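You operate a simulated robot arm through the tools that you are given. There is no shell and no other tool.

You run a simulated robot arm. Do the job below in one go: nothing can be reset, and whatever is moved stays where it is left.

JOB
Lift the tape measure off the plaster, wet the sponge and wipe the tool box lid clean.
Fine: tape to the latch end; purple sponge, wetted on the pad tray, put back; tray, latch, drawers and other tape stay. What is to be rubbed or washed off counts as gone when no trace of it is left.
Where things are to end (x, y in the base frame): tape measure within 50 mm of [560, 220].

It is judged by the outcome, as a careful person would: the job done as asked, and still so three seconds after it is handed in. It fails if anything else is knocked over, pushed out of place, dropped, spilled or broken. Lids that push on must go on centred and level and be pressed home; caps that screw on are set level and turned clockwise until they are tight.

ROBOT AND FRAMES
A 7-joint arm with a two-finger parallel gripper, fixed in place. Base frame: the origin is at the foot of the arm, x ahead of it, y to its left, z up; the work surface is at about z = 522. Units: mm, rad, N and s.
With the tool pointing down near the work surface it reaches from about 100 to 620 mm from the base axis. Its first joint turns from -1.152 to 1.152 rad. Payload 1.57 kg.
Tool frame: the origin (TCP) lies between the finger pads and is the grasp point; the fingertips stand 30 mm ahead of it; z points along the fingers, y is the line along which they close. Largest opening 80 mm; finger width 17, thickness 12; the body of the gripper, 40 by 82 mm, starts 80 mm behind the TCP.
Orientation is that of the tool frame in the base frame, as a unit quaternion [x, y, z, w]. With the fingers straight down and closing along the base's y, the tool's x points along the base's -x, its y along +y and its z along -z.

CONTROLS
- The arm moves only by the tool move_arm. Its argument "steps" is text: rows parted by semicolons, each of 6 numbers parted by spaces: the shift along the tool's x, y, z in m, then the turn, a rotation vector about the tool's x, y, z in rad. In form: tx ty tz wx wy wz; .... A call has 1 to 20 rows; each row is the pose to reach, as a shift and turn from the pose commanded when the call began, along the tool's axes at that moment. "fingers" is the finger opening in m, from 0 to 0.08, set as the call begins (left out, the last holds). Rows are played at 5 a second. More than 50 mm and 0.15 rad between two rows, or a gripper value outside its range, and nothing of the call is played. Where a pose cannot be reached the arm comes as near as it can. A force on the tool above 40 N (or 10 N above the force at the start of the call, whichever is more), or a blocked arm, ends the call early, and 0.2 s more pass. The fingers move at their own pace (about 72 mm/s each) and stop on an object; they squeeze with about 36 N. The grip force told is the motor's: it shows also when the fingers shut on nothing. Time passes only in rows, and 0.2 s behind the last, so rows that repeat a pose let the fingers close. It gives the time, the measured TCP pose, the force on the tool (base axes), the opening and the grip force at its end, in the units of the frame above (readings bear some noise), with the torque about the TCP (base axes, N m) and any sound that the robot's microphone picked up.
- Cameras (640 x 400 px; columns grow to the right, rows downward): "scene" is fixed at [62, 451.2, 1405]; the picture's right is [-0.62, -0.79, 0.00], its down [-0.59, 0.46, -0.67] and it looks along [0.53, -0.41, -0.74] (base axes); focal length 319 px, centre (320, 200). "wrist" rides on the gripper at [72, -7, -122] in the tool frame; the picture's right is [0.09, 1.00, 0.00], its down [-0.84, 0.08, -0.54] and it looks along [-0.54, 0.05, 0.84] (tool axes); focal length 238 px, centre (320, 200).
- camera(camera): a new picture of that camera. The clock stands still meanwhile.
- probe_pixels(camera, pixels): there is no depth. For up to 12 entries [column, row, z] of the newest picture of that camera ("zoom" is the newest enlarged one), the place [x, y] in the base frame at which the ray of that pixel passes the height z, good to about 2 mm. The clock stands still meanwhile.
- zoom(camera, box): a new picture of the part [left, top, right, bottom] of that camera's present view, enlarged. The clock stands still meanwhile.
- sign_off(): hands the job in; it is judged then, once.

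Unless the task says otherwise, let go and move clear before handing in.

The tools are called after "Request:" as name(argument=value, ...) on one line, values as JSON. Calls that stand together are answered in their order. move_arm: Moves the arm, as the interface text tells. Its arguments: {"type":"object","properties":{"steps":{"type":"string"},"fingers":{"type":"number"}},"required":["steps"]} The other tools are called the same way: camera (camera) takes a picture; probe_pixels (camera, pixels) gives the place at which the rays of pixels pass given heights; zoom (camera, box) takes an enlarged picture of a part of a camera's view; sign_off () hands the job in.

At the start:

```text
time: 0.0
ee_pos: [353.7, 169.8, 1047.8]
ee_rot: [0.0, 1.0, -0.001, 0.0]
wrist_force: [0.1, -0.4, -0.2]
wrist_torque: [0.02, 0.01, -0.01]
finger_gap: 80.0
grip_force: 0.1
```

scene: 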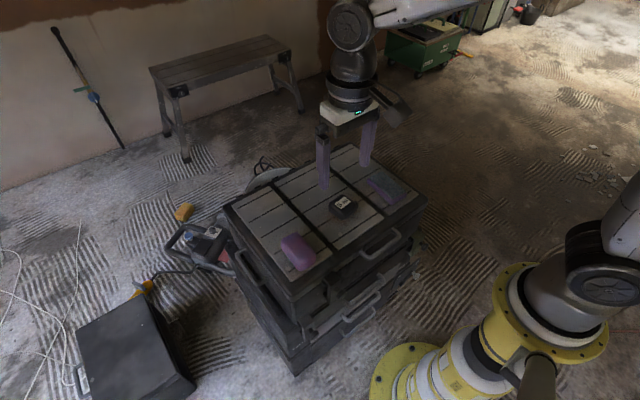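
wrist: 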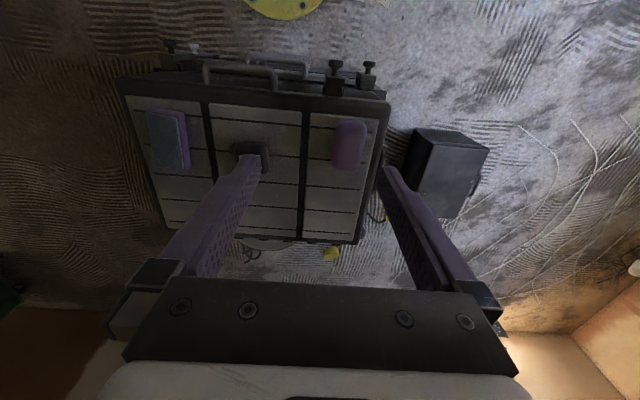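

The pictures show a tool box stack: a dark tape-like object near scene (343,205), a purple block at (299,252), and a blue/purple item at (388,188). I will zoom in to tell them apart.

Request:
zoom(camera="scene", box=[210, 130, 450, 280])

Request:
zoom(camera="wrist", box=[100, 40, 420, 240])

```text
2.67 times, centred on (330, 205) of scene
```

zoom: 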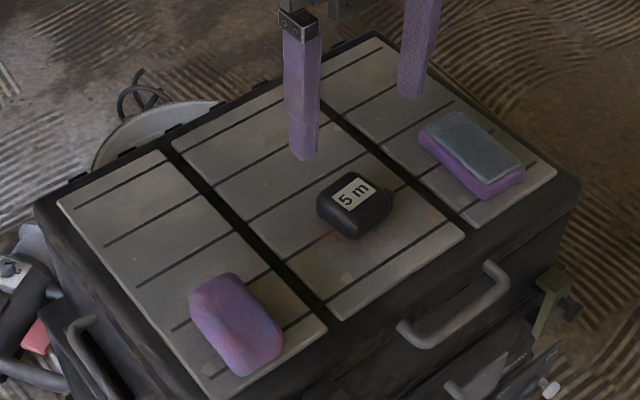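

```text
2.00 times, centred on (260, 140) of wrist
```

zoom: 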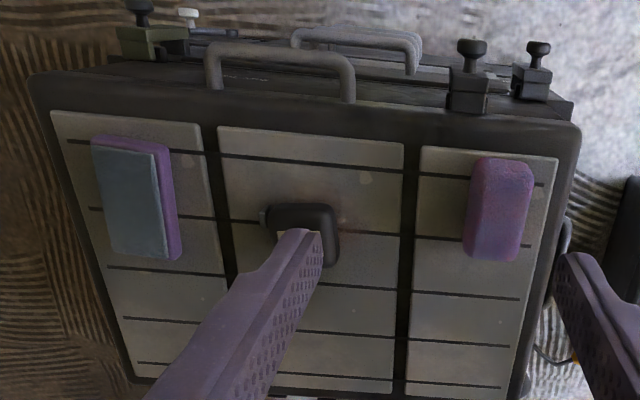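

Two purple things are on the lid: a plain block at scene (299,252) and a blue-grey pad in a purple base at (388,188). The dark "5 m" tape sits at (343,206). I will find out where they all are.

Request:
probe_pixels(camera="scene", pixels=[[343, 205, 550], [343, 213, 522], [299, 252, 540], [388, 188, 535], [224, 207, 522], [290, 297, 522], [426, 203, 522], [356, 144, 522], [330, 205, 522], [345, 220, 522]])

Request:
probe_pixels(camera="wrist", pixels=[[118, 80, 522], [388, 98, 522], [358, 242, 522], [165, 228, 522], [252, 155, 530], [168, 138, 530], [349, 145, 530]])

Request:
zoom(camera="scene", box=[310, 180, 374, 230])

Request:
zoom(camera="scene", box=[360, 160, 432, 220])

```text
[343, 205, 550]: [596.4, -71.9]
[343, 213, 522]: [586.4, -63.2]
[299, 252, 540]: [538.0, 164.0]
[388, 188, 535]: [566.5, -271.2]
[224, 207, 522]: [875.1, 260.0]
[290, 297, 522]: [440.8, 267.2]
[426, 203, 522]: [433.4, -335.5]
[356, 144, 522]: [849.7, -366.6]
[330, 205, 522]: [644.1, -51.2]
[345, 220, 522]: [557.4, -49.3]
```

```text
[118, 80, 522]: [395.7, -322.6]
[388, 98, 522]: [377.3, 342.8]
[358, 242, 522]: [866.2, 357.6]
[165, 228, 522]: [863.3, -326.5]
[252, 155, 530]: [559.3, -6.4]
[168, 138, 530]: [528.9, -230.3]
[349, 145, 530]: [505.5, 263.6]
```

```text
8.00 times, centred on (342, 205) of scene
```

zoom: 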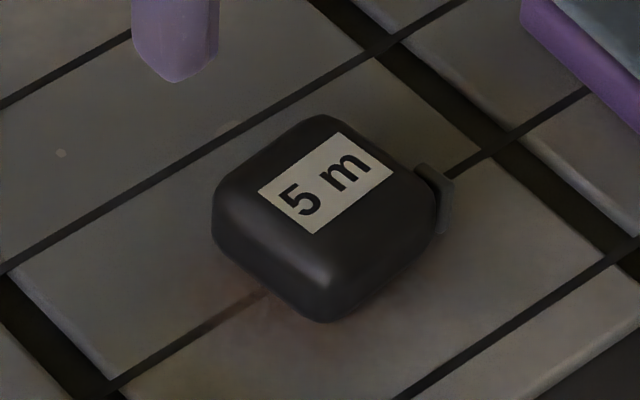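

```text
6.67 times, centred on (396, 190) of scene
```

zoom: 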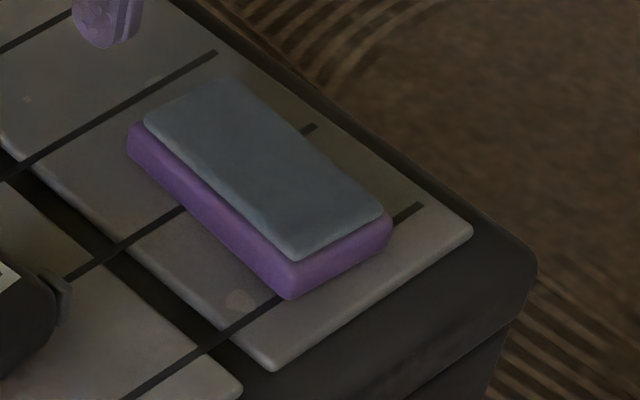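

The two cameras disagree about places at z = 522, so the lid seems to be higher than that. I will triangulate with the middle panel's corners: scene (383.6,218.9) and (339.4,250) match wrist (209,103.5) and (302.5,111.5).

Request:
probe_pixels(camera="scene", pixels=[[383.6, 218.9, 680], [383.6, 218.9, 700], [383.6, 218.9, 720], [339.4, 250, 680], [339.4, 250, 700], [339.4, 250, 720]])

Request:
probe_pixels(camera="wrist", pixels=[[209, 103.5, 680], [209, 103.5, 700], [209, 103.5, 720], [302.5, 111.5, 680], [302.5, 111.5, 700], [302.5, 111.5, 720]])

```text
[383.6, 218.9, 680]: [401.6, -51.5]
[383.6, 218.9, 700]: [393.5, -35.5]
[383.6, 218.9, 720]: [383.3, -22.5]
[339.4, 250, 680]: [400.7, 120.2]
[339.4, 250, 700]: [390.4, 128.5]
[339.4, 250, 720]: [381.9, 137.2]
```

```text
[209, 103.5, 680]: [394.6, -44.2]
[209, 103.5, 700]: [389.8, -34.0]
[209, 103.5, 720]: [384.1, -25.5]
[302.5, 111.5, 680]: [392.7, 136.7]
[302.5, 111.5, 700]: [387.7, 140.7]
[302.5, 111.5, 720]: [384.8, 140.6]
```

The corner pairs agree at about z ≈ 705–715, so the lid top is near 710, not 522. I will move the camera nearer, keeping well above everything, to look at the tape and the plaster.

Request:
move_arm(steps="0 -0.026 0.03 0 0 0; 0 -0.052 0.06 0 0 0; 0 -0.078 0.09 0 0 0; 0 -0.104 0.12 0 0 0; 0 -0.13 0.148 0 0 0; 0 -0.13 0.148 0 0 0", fingers=0.08)

Request:
camera(camera="wrist")

Request:
camera(camera="scene")

```text
time: 1.4
ee_pos: [352.3, 39.7, 898.6]
ee_rot: [-0.001, 1.0, 0.0, 0.0]
wrist_force: [1.0, 0.1, -0.6]
wrist_torque: [0.01, 0.01, 0.01]
finger_gap: 79.9
grip_force: 0.1
```

```text
taken
```

wrist: 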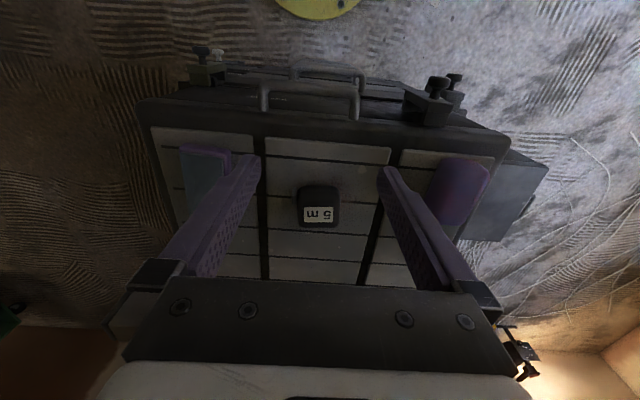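

```text
taken
```

scene: 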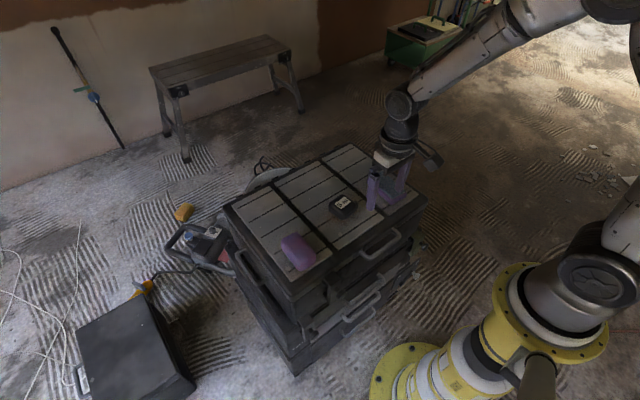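

The tape is now clear at wrist (318,207), between the fingers. I will zoom in to see its shape and any plaster, and measure it.

Request:
zoom(camera="wrist", box=[260, 150, 388, 230])

Request:
probe_pixels(camera="wrist", pixels=[[318, 207, 740], [318, 207, 730], [302, 187, 740], [336, 187, 740], [300, 225, 730], [338, 227, 730], [265, 160, 705], [392, 160, 705], [460, 190, 740], [205, 170, 730]])

Request:
zoom(camera="scene", box=[220, 150, 380, 250])

```text
5.00 times, centred on (324, 190) of wrist
```

zoom: 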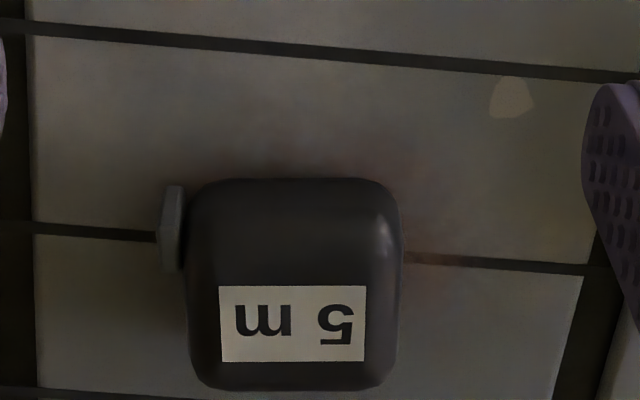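

```text
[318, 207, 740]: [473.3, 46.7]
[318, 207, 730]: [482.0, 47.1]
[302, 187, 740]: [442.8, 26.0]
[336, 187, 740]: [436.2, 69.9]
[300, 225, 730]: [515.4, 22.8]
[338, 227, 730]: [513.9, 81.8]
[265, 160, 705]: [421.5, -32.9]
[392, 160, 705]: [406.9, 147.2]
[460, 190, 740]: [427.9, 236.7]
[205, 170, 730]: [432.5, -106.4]
```

```text
4.00 times, centred on (300, 200) of scene
```

zoom: 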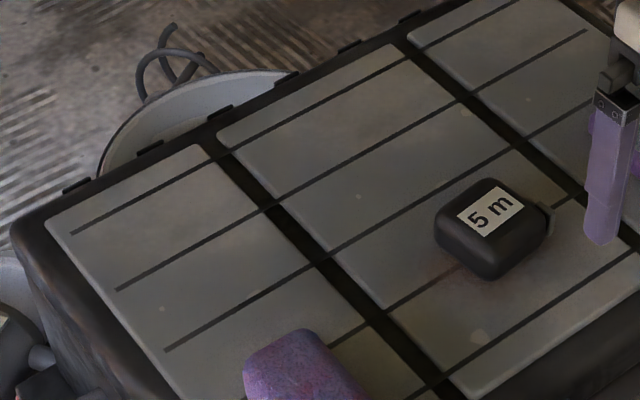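

The tape body is at wrist (318,207) and turned about 5° to the lid; its hook tab is on the -y side. A faint reddish smear surrounds it. I will triangulate the label corners to get the height of the tape's top.

Request:
probe_pixels(camera="scene", pixels=[[349, 209.1, 730], [349, 209.1, 745], [349, 209.1, 760], [359.4, 202.9, 730], [359.4, 202.9, 745], [359.4, 202.9, 760], [342.3, 203.8, 745], [352.5, 196.5, 745], [350.6, 220, 708], [336.5, 209, 712]])

Request:
probe_pixels(camera="wrist", pixels=[[333.2, 207, 730], [333.2, 207, 745], [333.2, 207, 760], [304, 207.4, 730], [304, 207.4, 745], [304, 207.4, 760], [333.2, 222.4, 745], [304, 222.4, 745], [301, 186.5, 735], [336, 186.5, 735], [340, 200, 735], [298, 220, 735]])

```text
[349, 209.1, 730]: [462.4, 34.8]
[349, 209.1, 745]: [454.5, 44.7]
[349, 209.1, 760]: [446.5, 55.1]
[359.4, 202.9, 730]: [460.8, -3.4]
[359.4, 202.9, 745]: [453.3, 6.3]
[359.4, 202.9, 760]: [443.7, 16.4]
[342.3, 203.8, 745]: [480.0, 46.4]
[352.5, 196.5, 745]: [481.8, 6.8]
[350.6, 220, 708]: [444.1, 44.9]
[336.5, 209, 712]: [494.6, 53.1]
```

```text
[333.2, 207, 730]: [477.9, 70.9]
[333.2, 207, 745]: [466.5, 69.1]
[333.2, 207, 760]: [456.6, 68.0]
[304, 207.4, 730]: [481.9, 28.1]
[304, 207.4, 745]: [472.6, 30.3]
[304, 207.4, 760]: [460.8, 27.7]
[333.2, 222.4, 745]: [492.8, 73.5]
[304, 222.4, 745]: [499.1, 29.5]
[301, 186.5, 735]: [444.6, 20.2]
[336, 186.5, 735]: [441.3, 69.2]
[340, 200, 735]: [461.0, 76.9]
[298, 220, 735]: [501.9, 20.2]
```

I misread one offset: the 8x zoom covers columns 302–382, so my scene columns were 8 px too high. I will redo the height estimate with the right pixels and use a fresh wrist zoom of the panel corners.

Request:
zoom(camera="wrist", box=[240, 120, 416, 230])

Request:
probe_pixels(camera="scene", pixels=[[341, 209.1, 730], [341, 209.1, 745], [341, 209.1, 760], [351.4, 202.9, 730], [351.4, 202.9, 745], [351.4, 202.9, 760], [334.3, 203.8, 745], [344.5, 196.5, 745], [342.6, 220, 712], [328.5, 209, 712]])

```text
3.64 times, centred on (328, 175) of wrist
```

zoom: 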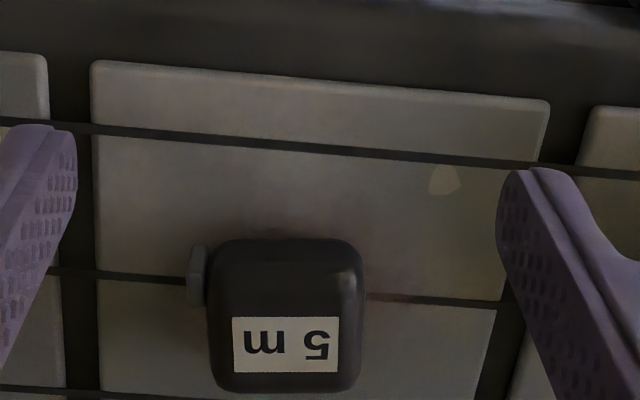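

```text
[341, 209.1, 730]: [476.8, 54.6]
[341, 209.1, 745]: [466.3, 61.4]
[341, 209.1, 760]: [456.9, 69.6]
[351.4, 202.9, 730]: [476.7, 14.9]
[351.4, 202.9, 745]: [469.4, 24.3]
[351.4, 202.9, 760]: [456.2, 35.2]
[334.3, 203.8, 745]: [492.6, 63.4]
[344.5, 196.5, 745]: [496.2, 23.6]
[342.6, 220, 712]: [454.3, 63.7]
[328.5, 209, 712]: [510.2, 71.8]
```

The label corners now agree at z ≈ 755 for the tape's top, near (478,48). I will check the lid height with the new corner pixels, wrist (265.3,137) and (391.3,147.5).

Request:
probe_pixels(camera="wrist", pixels=[[265.3, 137, 700], [265.3, 137, 715], [265.3, 137, 730], [391.3, 147.5, 700], [391.3, 147.5, 715], [391.3, 147.5, 730], [301, 186.5, 745], [336, 186.5, 745], [298, 205, 740], [340, 205, 740], [302, 227, 740], [337, 227, 740]])

Request:
probe_pixels(camera="scene", pixels=[[383.6, 218.9, 715], [383.6, 218.9, 730], [339.4, 250, 715], [339.4, 250, 730], [299, 252, 740], [299, 252, 760], [293, 240, 750], [310, 268, 712]])

```text
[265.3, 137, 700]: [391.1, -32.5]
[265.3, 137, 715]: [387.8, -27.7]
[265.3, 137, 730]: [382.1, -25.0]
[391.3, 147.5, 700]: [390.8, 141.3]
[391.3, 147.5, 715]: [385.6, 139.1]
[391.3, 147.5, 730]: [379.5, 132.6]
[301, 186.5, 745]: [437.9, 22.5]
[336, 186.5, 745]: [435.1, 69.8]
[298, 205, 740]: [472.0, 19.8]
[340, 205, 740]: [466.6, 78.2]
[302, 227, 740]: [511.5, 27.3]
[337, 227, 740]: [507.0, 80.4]
```

```text
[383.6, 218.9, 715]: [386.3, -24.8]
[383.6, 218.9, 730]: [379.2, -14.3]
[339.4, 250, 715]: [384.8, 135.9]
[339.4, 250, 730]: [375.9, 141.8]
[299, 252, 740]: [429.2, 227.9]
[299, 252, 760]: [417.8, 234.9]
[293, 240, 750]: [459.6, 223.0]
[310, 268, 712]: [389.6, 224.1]
```

The lid panel is at z ≈ 715 and the tape is about 57 mm (y) × 48 mm (x) × 40 mm tall, centred near (478,49). I will hover over it, turned to match its slant, before going down.

Request:
move_arm(steps="-0.03 0.002 0.012 0 0 -0.025; -0.06 0.004 0.024 0 0 -0.05; -0.09 0.006 0.036 0 0 -0.075; -0.12 0.008 0.048 0 0 -0.1; -0.128 0.009 0.0586 0 0 -0.1; -0.128 0.009 0.0586 0 0 -0.1", fingers=0.08)

Request:
camera(camera="scene")

Request:
camera(camera="wrist")

Request:
zoom(camera="scene", box=[290, 140, 418, 220])

```text
time: 2.8
ee_pos: [480.1, 48.1, 841.0]
ee_rot: [-0.05, 0.999, 0.0, 0.0]
wrist_force: [-0.2, 0.0, 0.4]
wrist_torque: [0.0, 0.03, 0.05]
finger_gap: 80.0
grip_force: 0.1
```

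```text
taken
```

scene: 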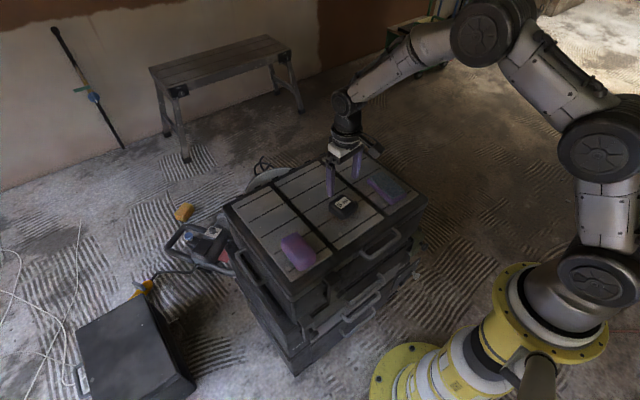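

```text
taken
```

wrist: 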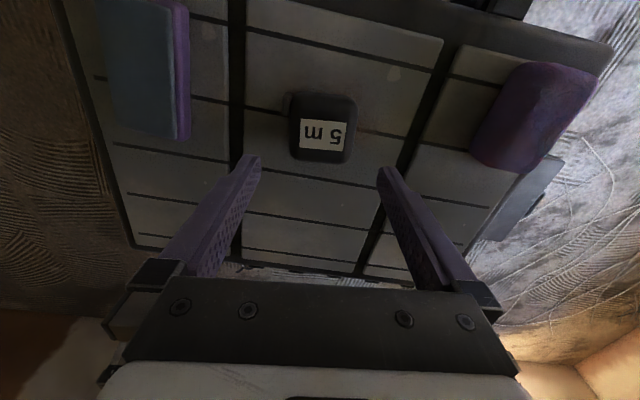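

```text
5.00 times, centred on (354, 180) of scene
```

zoom: 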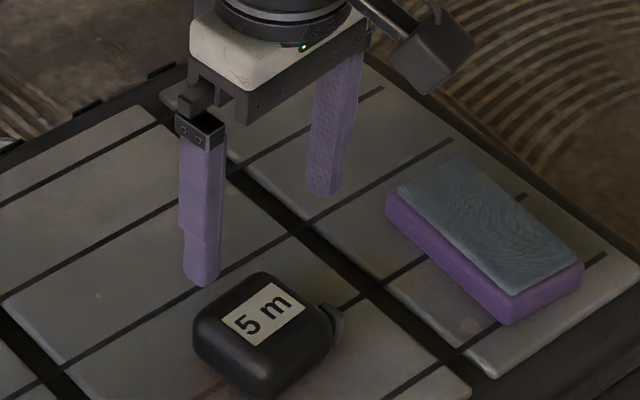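

The tape now shows at wrist (323,130), ahead of the fingers in the tool's downward path. I will probe its label and edges again from this nearer view to check the centre and yaw.

Request:
zoom(camera="wrist", box=[260, 80, 388, 180])

Request:
probe_pixels(camera="wrist", pixels=[[301, 120, 755], [347, 123, 755], [345, 151, 755], [300, 149, 755], [291, 130, 735], [356, 130, 735], [293, 93, 716], [355, 96, 716], [320, 163, 750]])

```text
4.00 times, centred on (324, 130) of wrist
```

zoom: 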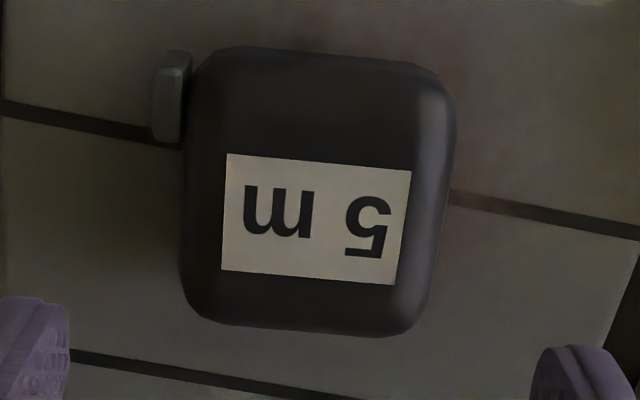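

```text
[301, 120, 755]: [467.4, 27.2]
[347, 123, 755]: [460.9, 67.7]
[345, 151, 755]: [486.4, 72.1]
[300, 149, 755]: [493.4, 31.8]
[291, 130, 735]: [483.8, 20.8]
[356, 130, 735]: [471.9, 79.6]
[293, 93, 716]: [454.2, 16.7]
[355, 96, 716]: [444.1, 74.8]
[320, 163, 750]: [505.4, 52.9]
```

The label corners give the tape's centre at about (477,50) with a yaw of about 0.12 rad; the hook on the -y side covers x ≈ 455–475. I will go down with the pads at x ≈ 486, clear of the hook, to TCP z ≈ 755.

Request:
move_arm(steps="-0.006 0.0014 0.015 0 0 -0.01; -0.006 0.0014 0.03 0 0 -0.02; -0.006 0.0014 0.045 0 0 -0.02; -0.006 0.0014 0.06 0 0 -0.02; -0.006 0.0014 0.072 0 0 -0.02; -0.006 0.0014 0.08 0 0 -0.02; -0.006 0.0014 0.085 0 0 -0.02; -0.006 0.0014 0.085 0 0 -0.02", fingers=0.08)

Request:
zoom(camera="scene", box=[290, 160, 418, 240])

Request:
camera(camera="wrist")

```text
time: 4.6
ee_pos: [487.2, 50.6, 756.2]
ee_rot: [-0.061, 0.998, 0.0, 0.0]
wrist_force: [0.3, -0.3, -0.6]
wrist_torque: [0.0, 0.02, 0.03]
finger_gap: 79.9
grip_force: 0.1
```

```text
5.00 times, centred on (354, 200) of scene
```

zoom: 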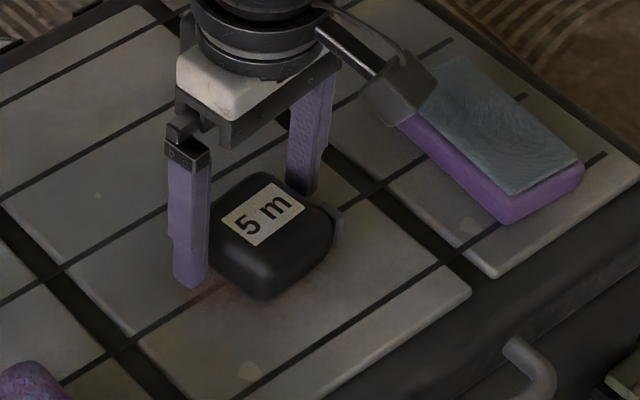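

```text
taken
```

wrist: 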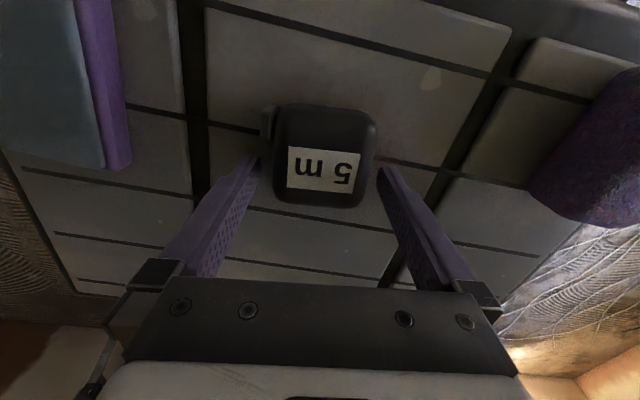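

The fingers straddle the tape in the scene zoom with the pads clear of the hook. I will close on it.

Request:
move_arm(steps="0 0 0 0 0 0; 0 0 0 0 0 0; 0 0 0 0 0 0; 0 0 0 0 0 0", fingers=0.03)

Request:
zoom(camera="scene", box=[290, 160, 418, 240])

Request:
zoom(camera="wrist", box=[220, 80, 420, 220])

```text
time: 5.6
ee_pos: [487.2, 49.0, 757.6]
ee_rot: [-0.06, 0.998, 0.0, 0.001]
wrist_force: [-0.2, 0.4, -0.8]
wrist_torque: [0.01, -0.03, -0.01]
finger_gap: 61.8
grip_force: 36.3
```

```text
5.00 times, centred on (354, 200) of scene
```

zoom: 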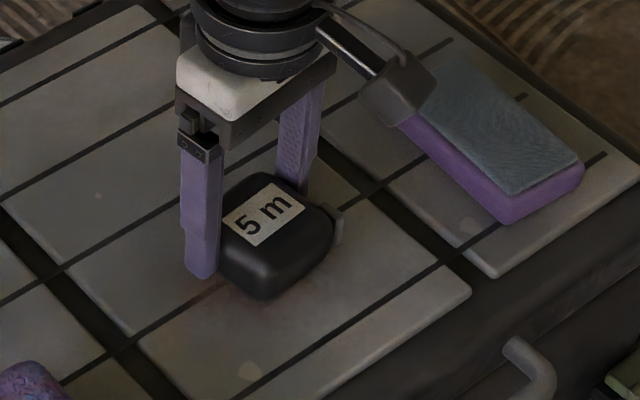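

```text
2.86 times, centred on (320, 150) of wrist
```

zoom: 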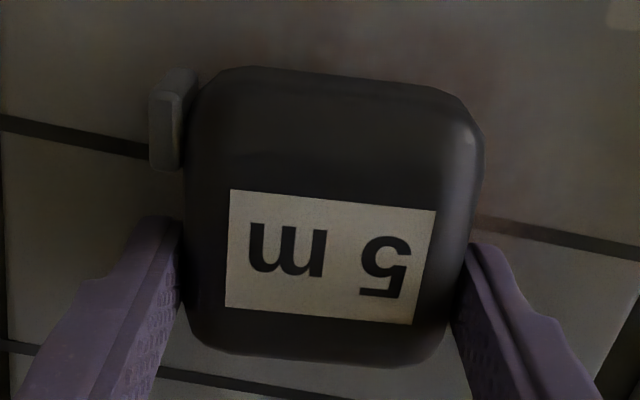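

The fingers hold the tape at 61.8 mm with 36 N, and the hook is clear of the pads. I will lift it straight up.

Request:
move_arm(steps="0 0 -0.005 0 0 0; 0 0 -0.015 0 0 0; 0 0 -0.03 0 0 0; 0 0 -0.05 0 0 0; 0 0 -0.07 0 0 0; 0 0 -0.09 0 0 0; 0 0 -0.09 0 0 0")

Request:
zoom(camera="scene", box=[290, 150, 418, 230])

Request:
camera(camera="wrist")

```text
time: 7.2
ee_pos: [485.5, 51.2, 846.5]
ee_rot: [-0.06, 0.998, 0.001, 0.0]
wrist_force: [-1.0, -0.2, -3.3]
wrist_torque: [0.05, -0.02, -0.01]
finger_gap: 61.8
grip_force: 36.5
```

```text
5.00 times, centred on (354, 190) of scene
```

zoom: 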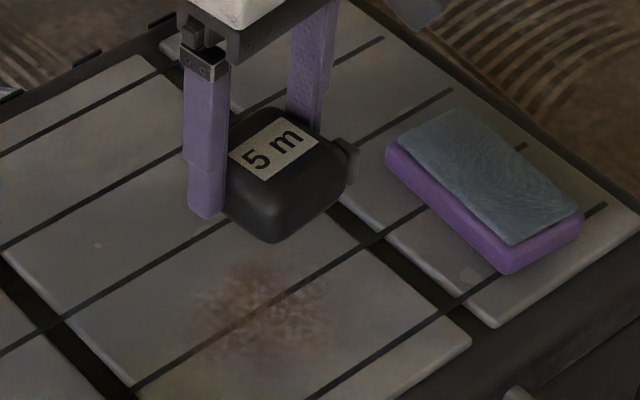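

```text
taken
```

wrist: 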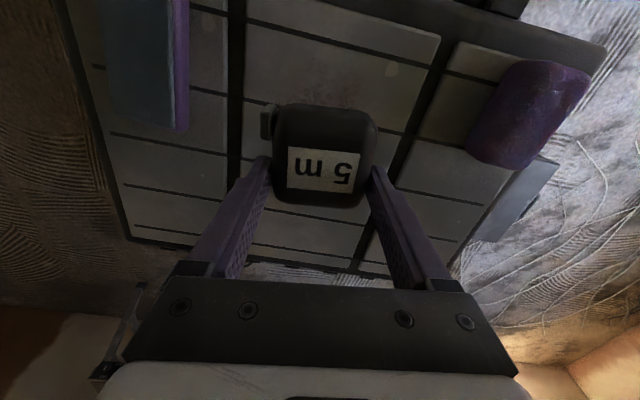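

The tape is lifted (load about 3 N) and a brown plaster stain shows at scene zoom (270,300), i.e. scene (344,210). I will carry the tape over toward (540,206), which is inside the target circle.

Request:
move_arm(steps="-0.012 0.021 0 0 0 0; -0.024 0.042 0 0 0 0; -0.036 0.063 0 0 0 0; -0.048 0.084 0 0 0 0; -0.06 0.105 0 0 0 0; -0.072 0.126 0 0 0 0; -0.0826 0.146 0 0 0 0; -0.0826 0.146 0 0 0 0; -0.0826 0.146 0.02 0 0 0; -0.0826 0.146 0.04 0 0 0; -0.0826 0.146 0.04 0 0 0")

Request:
camera(camera="scene")

Request:
zoom(camera="scene", box=[230, 150, 390, 250])

Request:
camera(camera="wrist")

```text
time: 9.6
ee_pos: [550.5, 206.1, 807.3]
ee_rot: [-0.061, 0.998, 0.0, 0.001]
wrist_force: [0.0, -0.7, -2.0]
wrist_torque: [-0.02, -0.06, -0.05]
finger_gap: 61.6
grip_force: 35.9
```

```text
taken
```

scene: 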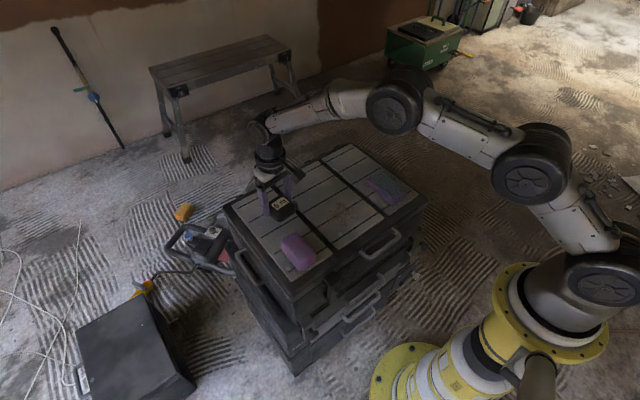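

```text
4.00 times, centred on (310, 200) of scene
```

zoom: 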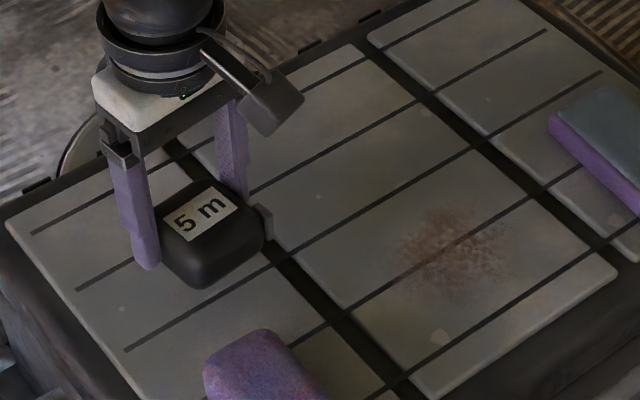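

```text
taken
```

wrist: 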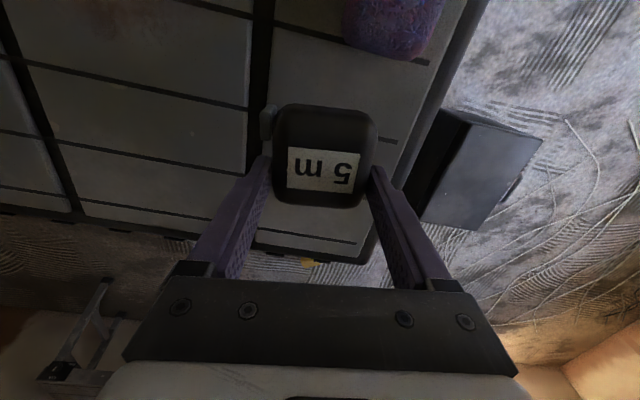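

The tape hangs over the left panel, and the stain is at scene zoom (455,255). Before lowering I will check the panel's edges around the spot.

Request:
probe_pixels(camera="wrist", pixels=[[265, 100, 716], [258, 180, 716], [412, 145, 716], [385, 200, 716], [360, 240, 716], [385, 55, 740], [345, 40, 740], [430, 60, 720]])

Request:
probe_pixels(camera="scene", pixels=[[281, 240, 735], [298, 233, 745], [285, 250, 720], [303, 271, 720], [318, 262, 735], [343, 212, 716], [332, 204, 716], [328, 222, 716], [357, 207, 716], [350, 226, 716]])

```text
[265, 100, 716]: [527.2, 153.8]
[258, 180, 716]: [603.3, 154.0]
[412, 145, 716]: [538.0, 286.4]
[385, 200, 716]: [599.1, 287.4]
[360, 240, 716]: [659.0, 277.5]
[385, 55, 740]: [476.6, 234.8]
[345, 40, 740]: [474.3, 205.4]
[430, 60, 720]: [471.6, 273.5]
```

```text
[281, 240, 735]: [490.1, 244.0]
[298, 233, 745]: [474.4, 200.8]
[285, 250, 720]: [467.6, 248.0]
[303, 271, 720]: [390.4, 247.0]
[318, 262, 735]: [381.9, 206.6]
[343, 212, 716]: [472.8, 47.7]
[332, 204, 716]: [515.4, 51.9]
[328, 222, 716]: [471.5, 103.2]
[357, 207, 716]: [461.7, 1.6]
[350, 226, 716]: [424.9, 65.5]
```

The panel spans y ≈ 154–275, and the sponge covers x 385–478, y 203–250, so the spot is free. I will shift 6 mm in +y and lower the tape to its resting height.

Request:
move_arm(steps="0 0.006 0.012 0 0 0; 0 0.006 0.024 0 0 0; 0 0.006 0.034 0 0 0; 0 0.006 0.041 0 0 0; 0 0.006 0.045 0 0 0; 0 0.006 0.048 0 0 0; 0 0.006 0.0495 0 0 0; 0 0.006 0.0505 0 0 0; 0 0.006 0.0505 0 0 0")

Request:
zoom(camera="scene", box=[230, 170, 358, 250])

```text
time: 11.6
ee_pos: [550.8, 211.2, 757.5]
ee_rot: [-0.06, 0.998, 0.0, 0.001]
wrist_force: [-2.6, -1.3, 8.3]
wrist_torque: [-0.25, 0.44, -0.03]
finger_gap: 61.4
grip_force: 35.7
```

```text
5.00 times, centred on (294, 210) of scene
```

zoom: 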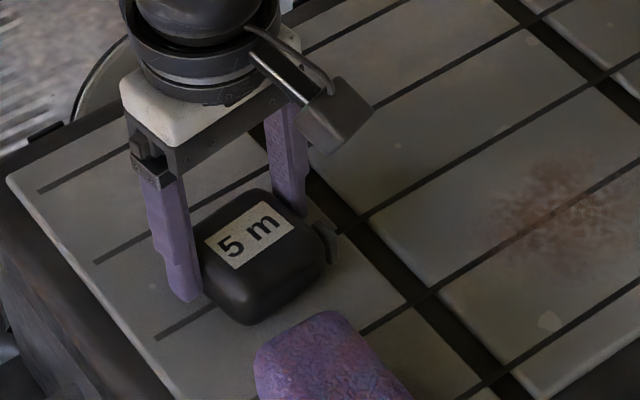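

An upward force of 8 N shows that the tape rests on the panel. I will open the fingers and then rise straight up.

Request:
move_arm(steps="0 0 -0.0005 0 0 0; 0 0 -0.0005 0 0 0; 0 0 -0.0005 0 0 0", fingers=0.08)

Request:
move_arm(steps="0 0 -0.015 0 0 0; 0 0 -0.035 0 0 0; 0 0 -0.06 0 0 0; 0 0 -0.09 0 0 0; 0 0 -0.12 0 0 0; 0 0 -0.12 0 0 0", fingers=0.08)

Request:
camera(camera="scene")

Request:
zoom(camera="scene", box=[230, 150, 390, 250])

Request:
camera(camera="wrist")

```text
time: 12.4
ee_pos: [549.8, 212.4, 756.3]
ee_rot: [-0.06, 0.998, 0.0, -0.001]
wrist_force: [-0.2, 0.6, 1.2]
wrist_torque: [0.01, 0.01, -0.01]
finger_gap: 80.0
grip_force: 0.0
```

```text
time: 13.8
ee_pos: [553.5, 212.3, 874.6]
ee_rot: [-0.061, 0.998, -0.001, 0.0]
wrist_force: [-0.3, 0.1, 0.3]
wrist_torque: [0.01, 0.01, -0.02]
finger_gap: 79.9
grip_force: 0.0
```

```text
taken
```

scene: 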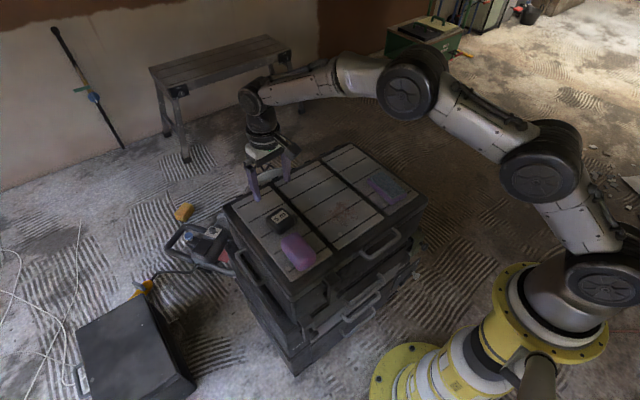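

```text
4.00 times, centred on (310, 200) of scene
```

zoom: 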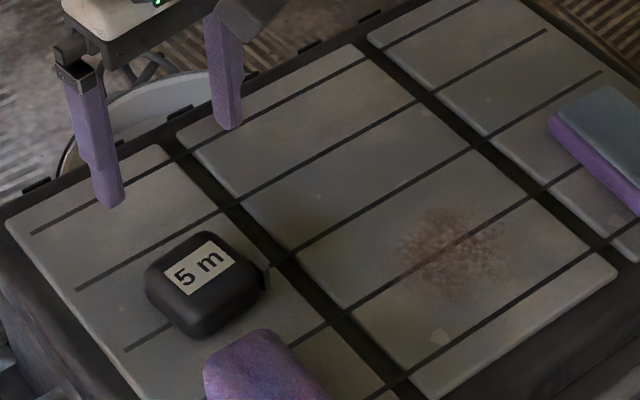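

```text
taken
```

wrist: 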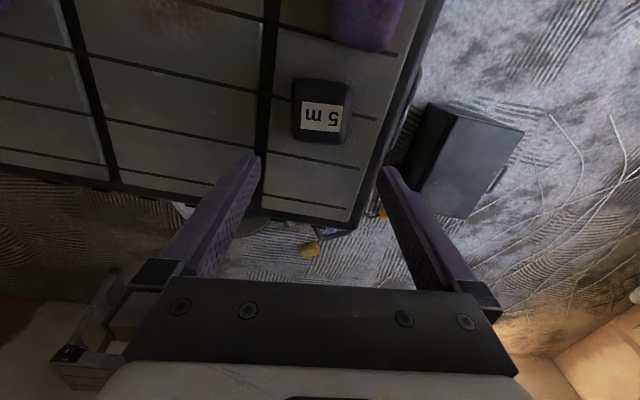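

The tape stands upright at scene zoom (203,283), and the stain is in full view at zoom (455,255). I will check where the tape is and move back to look at the sponge.

Request:
probe_pixels(camera="scene", pixels=[[279.75, 217, 755]])

Request:
move_arm(steps="0.036 0.0053 -0.001 0 0 0.02; 0.072 0.0106 -0.002 0 0 0.04; 0.108 0.0159 -0.003 0 0 0.06; 0.144 0.0212 -0.004 0 0 0.08; 0.18 0.0265 -0.005 0 0 0.1; 0.216 0.0318 -0.005 0 0 0.12; 0.216 0.0318 -0.005 0 0 0.12", fingers=0.08)

Request:
camera(camera="wrist")

Request:
zoom(camera="scene", box=[230, 190, 390, 290])

```text
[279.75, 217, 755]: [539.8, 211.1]
```

```text
time: 15.4
ee_pos: [330.6, 217.7, 881.1]
ee_rot: [0.0, 1.0, 0.0, 0.0]
wrist_force: [0.7, 0.8, 0.7]
wrist_torque: [0.0, -0.01, -0.01]
finger_gap: 79.8
grip_force: 0.0
```

```text
taken
```

wrist: 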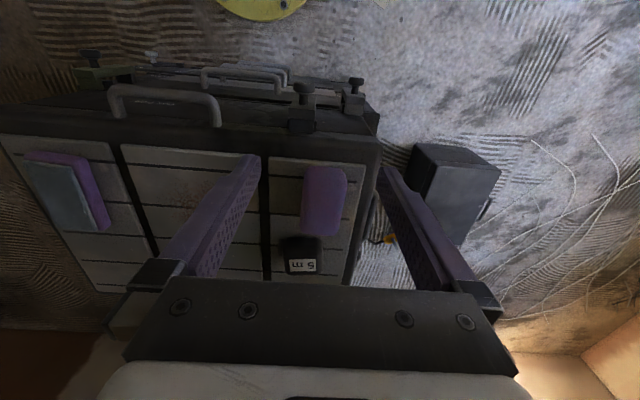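

```text
4.00 times, centred on (310, 240) of scene
```

zoom: 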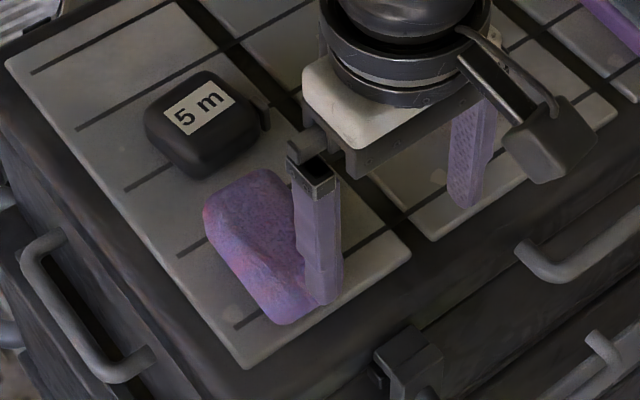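

The tape is at about (540,211), which is 22 mm from the target. The sponge shows at wrist (324,200), and I will zoom in and measure it.

Request:
zoom(camera="wrist", box=[264, 150, 392, 230])

Request:
probe_pixels(camera="wrist", pixels=[[303, 168, 718], [347, 170, 718], [303, 200, 730], [347, 200, 730], [303, 200, 720], [347, 200, 720], [302, 233, 740], [341, 236, 740], [302, 233, 730], [341, 236, 730]])

Request:
probe_pixels(camera="scene", pixels=[[281, 243, 735], [293, 235, 745], [301, 232, 745], [299, 271, 720], [308, 269, 725], [283, 257, 718], [288, 262, 718], [300, 265, 735]])

```text
5.00 times, centred on (328, 190) of wrist
```

zoom: 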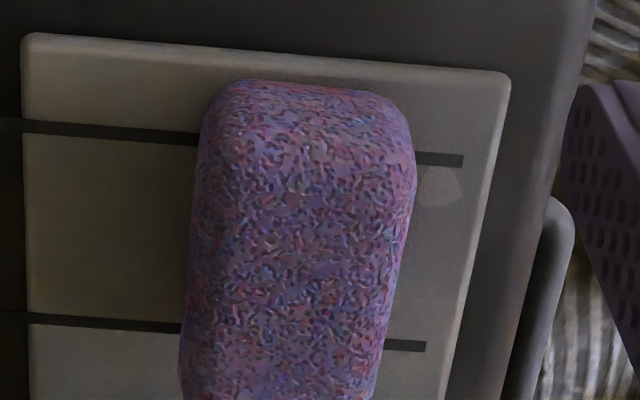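

```text
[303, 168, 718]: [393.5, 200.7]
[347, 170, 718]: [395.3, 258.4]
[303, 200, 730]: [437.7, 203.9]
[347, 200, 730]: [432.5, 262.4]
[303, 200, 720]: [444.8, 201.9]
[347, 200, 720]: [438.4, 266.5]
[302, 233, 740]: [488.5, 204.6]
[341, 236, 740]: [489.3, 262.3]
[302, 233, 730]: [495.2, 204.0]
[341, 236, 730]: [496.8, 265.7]
```

```text
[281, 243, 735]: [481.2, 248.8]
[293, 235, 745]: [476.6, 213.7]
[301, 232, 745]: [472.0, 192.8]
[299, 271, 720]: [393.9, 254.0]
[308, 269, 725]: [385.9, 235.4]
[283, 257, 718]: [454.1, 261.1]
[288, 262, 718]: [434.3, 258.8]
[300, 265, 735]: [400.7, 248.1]
```

The sponge is aligned with the lid, spanning about x 393–487 and y 203–262. I will hover over its centre (440,232) and measure again from there.

Request:
move_arm(steps="-0.028 0.003 0 0 0 0; -0.056 0.006 0 0 0 0; -0.083 0.009 0.01 0 0 0; -0.11 0.014 0.02 0 0 0; -0.11 0.014 0.03 0 0 0; -0.11 0.014 0.03 0 0 0", fingers=0.08)

Request:
camera(camera="wrist")

Request:
zoom(camera="wrist", box=[240, 40, 432, 160])

Request:
zoom(camera="scene", box=[240, 190, 368, 270])

```text
time: 16.8
ee_pos: [442.5, 230.5, 851.8]
ee_rot: [0.0, 1.0, 0.0, 0.0]
wrist_force: [1.1, -0.5, -0.3]
wrist_torque: [0.02, 0.01, 0.01]
finger_gap: 80.1
grip_force: 0.0
```

```text
taken
```

wrist: 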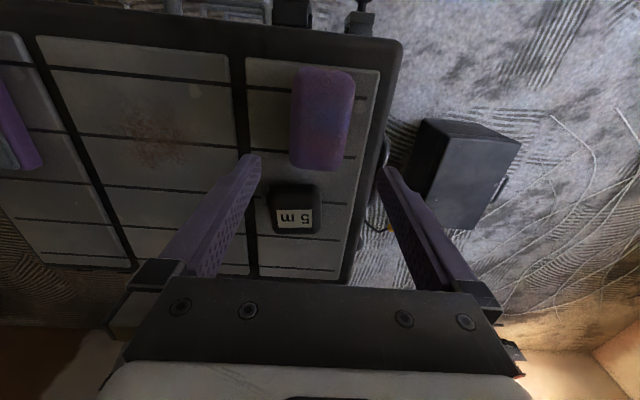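

```text
3.33 times, centred on (336, 100) of wrist
```

zoom: 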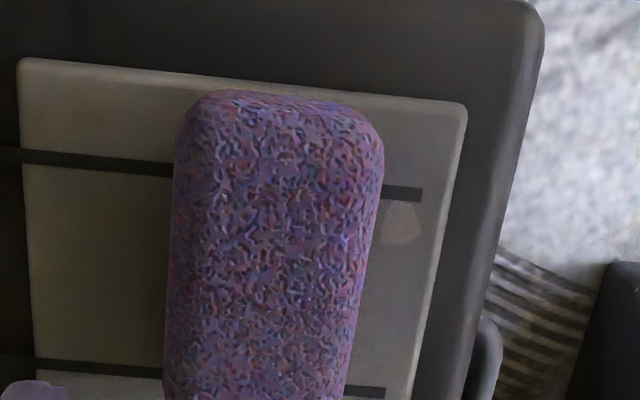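

```text
5.00 times, centred on (304, 230) of scene
```

zoom: 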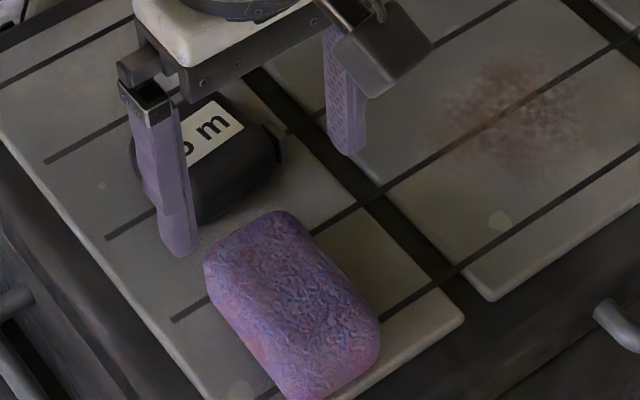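

I will probe the sponge's outline from this view: wrist (291.6,100), (355,94), (289.5,154), (345,151), the near end at (322,68) and the far end at (318,171).

Request:
probe_pixels(camera="wrist", pixels=[[291.6, 100, 730], [355.2, 94, 730], [289.5, 154, 730], [345, 151, 730], [322, 68, 718], [318, 171, 740], [291.6, 100, 740], [355.2, 94, 740], [291, 80, 735], [355, 82, 735]])

Request:
probe_pixels(camera="zoom", pixels=[[204, 262, 735], [280, 210, 740], [308, 225, 740], [378, 335, 735], [212, 300, 718], [285, 392, 718]])

```text
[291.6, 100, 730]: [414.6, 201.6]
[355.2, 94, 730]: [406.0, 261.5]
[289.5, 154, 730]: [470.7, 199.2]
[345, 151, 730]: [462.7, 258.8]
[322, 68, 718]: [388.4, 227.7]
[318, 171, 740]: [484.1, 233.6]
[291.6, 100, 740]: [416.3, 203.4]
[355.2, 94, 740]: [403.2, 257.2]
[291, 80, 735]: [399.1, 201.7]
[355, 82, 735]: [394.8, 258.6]
```

```text
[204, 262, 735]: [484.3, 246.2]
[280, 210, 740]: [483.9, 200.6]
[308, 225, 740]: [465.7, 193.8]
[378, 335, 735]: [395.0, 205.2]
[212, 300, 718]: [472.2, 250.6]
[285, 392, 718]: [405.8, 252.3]
```

The sponge's centre is about (438,230), 57 mm wide across y. I will go down so that the fingertips stop about 12 mm above the panel and then close gently on it.

Request:
move_arm(steps="0.004 -0.0005 0.018 0 0 0; 0.004 -0.0005 0.036 0 0 0; 0.004 -0.0005 0.054 0 0 0; 0.004 -0.0005 0.07 0 0 0; 0.004 -0.0005 0.082 0 0 0; 0.004 -0.0005 0.09 0 0 0; 0.004 -0.0005 0.094 0 0 0; 0.004 -0.0005 0.094 0 0 0", fingers=0.08)

Request:
zoom(camera="scene", box=[240, 190, 368, 270])

Request:
camera(camera="wrist")

```text
time: 18.6
ee_pos: [439.3, 232.1, 757.5]
ee_rot: [0.0, 1.0, -0.001, 0.0]
wrist_force: [-0.6, -0.5, -0.8]
wrist_torque: [0.02, -0.02, 0.02]
finger_gap: 80.1
grip_force: 0.1
```

```text
5.00 times, centred on (304, 230) of scene
```

zoom: 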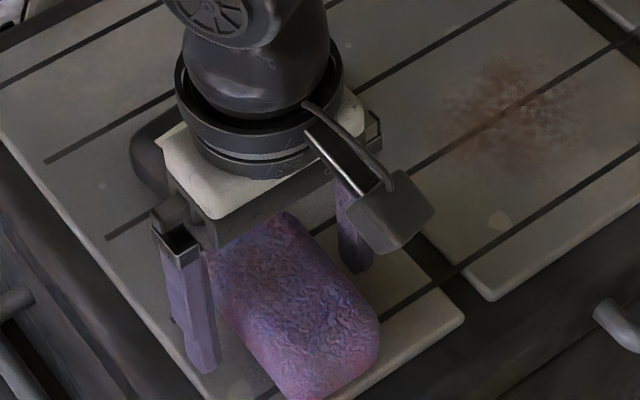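

```text
taken
```

wrist: 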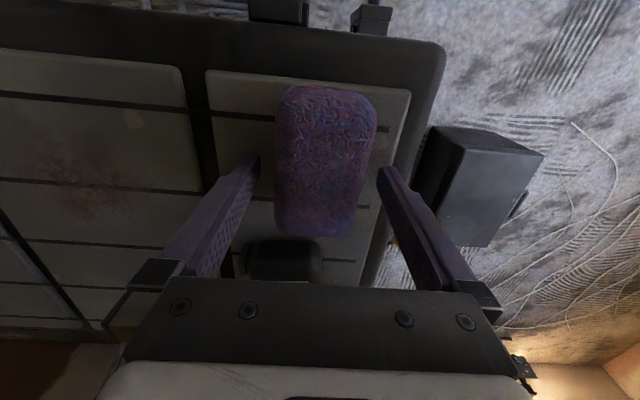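

The fingers straddle the sponge evenly, at wrist (255,165) and (385,175). I will close on it.

Request:
move_arm(steps="0 0 0 0 0 0; 0 0 0 0 0 0; 0 0 0 0 0 0; 0 0 0 0 0 0", fingers=0.04)

Request:
zoom(camera="scene", box=[240, 190, 368, 270])

```text
time: 19.6
ee_pos: [438.7, 230.3, 755.8]
ee_rot: [0.0, 1.0, -0.001, 0.0]
wrist_force: [0.4, -0.2, 0.2]
wrist_torque: [0.03, 0.02, -0.02]
finger_gap: 53.4
grip_force: 36.2
```

```text
5.00 times, centred on (304, 230) of scene
```

zoom: 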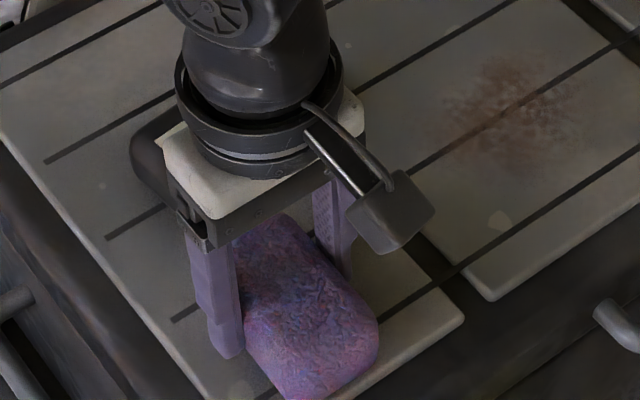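

The sponge is held at 53.4 mm. I will lift it and carry it toward the pad tray, stopping short for a look at the tray.

Request:
move_arm(steps="0 0 -0.01 0 0 0; 0 0 -0.03 0 0 0; 0 0 -0.06 0 0 0; 0 0 -0.09 0 0 0; 0 -0.03 -0.11 0 0 0; 0 -0.07 -0.12 0 0 0; 0 -0.11 -0.12 0 0 0; 0 -0.15 -0.12 0 0 0; 0 -0.19 -0.12 0 0 0; 0 -0.22 -0.12 0 0 0; 0 -0.25 -0.12 0 0 0; 0 -0.25 -0.12 0 0 0")

Request:
camera(camera="wrist")

Request:
camera(camera="scene")

Request:
zoom(camera="scene", box=[320, 150, 448, 230])

```text
time: 22.2
ee_pos: [438.3, -19.7, 879.0]
ee_rot: [0.0, 1.0, 0.0, -0.001]
wrist_force: [0.7, 0.1, 0.2]
wrist_torque: [-0.02, -0.02, 0.0]
finger_gap: 53.0
grip_force: 36.3
```

```text
taken
```

wrist: 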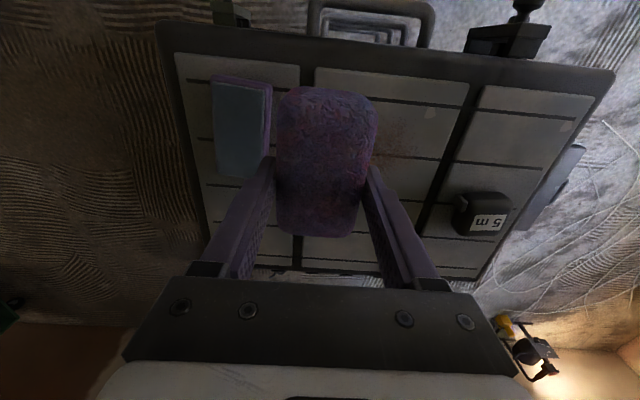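

```text
taken
```

scene: 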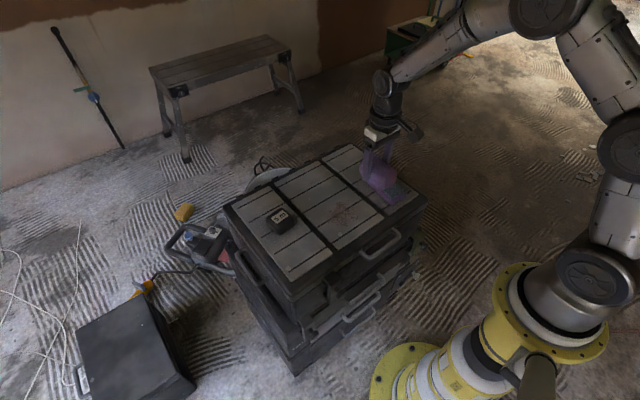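

```text
5.00 times, centred on (384, 190) of scene
```

zoom: 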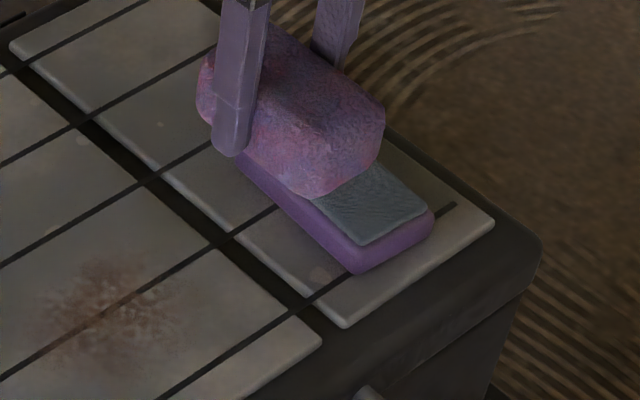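

The sponge is held securely, and the tray shows at wrist (240,130). I will zoom in to get the pad's corners.

Request:
zoom(camera="wrist", box=[160, 60, 320, 160])

Request:
probe_pixels(camera="scene", pixels=[[369.7, 177.7, 740], [381.7, 172, 740], [405.7, 191.5, 740], [392.2, 198.7, 740], [369.7, 177.7, 750], [381.7, 172, 750], [405.7, 191.5, 750], [392.2, 198.7, 750]])

```text
4.00 times, centred on (240, 110) of wrist
```

zoom: 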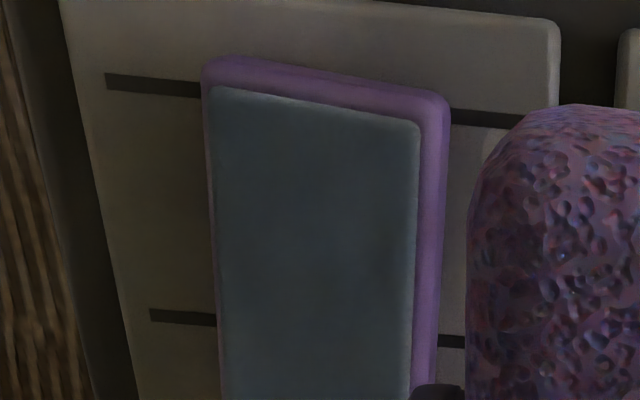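

```text
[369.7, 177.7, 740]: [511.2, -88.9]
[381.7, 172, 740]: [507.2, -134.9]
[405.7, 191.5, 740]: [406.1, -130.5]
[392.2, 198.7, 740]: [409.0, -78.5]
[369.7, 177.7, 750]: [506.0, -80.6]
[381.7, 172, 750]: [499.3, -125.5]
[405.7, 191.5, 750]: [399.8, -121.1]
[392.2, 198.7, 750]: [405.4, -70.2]
```

I will probe the pad's near corners, wrist (212.5,82) and (264.5,90.5), at several heights to find how high the pad's top is.

Request:
probe_pixels(camera="wrist", pixels=[[212.5, 82, 730], [212.5, 82, 740], [212.5, 82, 750], [264.5, 90.5, 730], [264.5, 90.5, 740], [264.5, 90.5, 750], [211, 75, 718], [272, 86, 718], [214, 150, 740], [264, 150, 740], [214, 175, 740]])

```text
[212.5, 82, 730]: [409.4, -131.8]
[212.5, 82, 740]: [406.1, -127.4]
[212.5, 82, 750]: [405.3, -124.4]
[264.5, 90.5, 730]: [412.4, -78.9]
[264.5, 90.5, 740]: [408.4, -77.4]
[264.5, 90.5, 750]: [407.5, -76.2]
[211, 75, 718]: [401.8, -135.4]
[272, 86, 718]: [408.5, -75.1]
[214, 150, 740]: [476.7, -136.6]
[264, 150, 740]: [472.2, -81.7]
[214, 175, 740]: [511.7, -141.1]
```

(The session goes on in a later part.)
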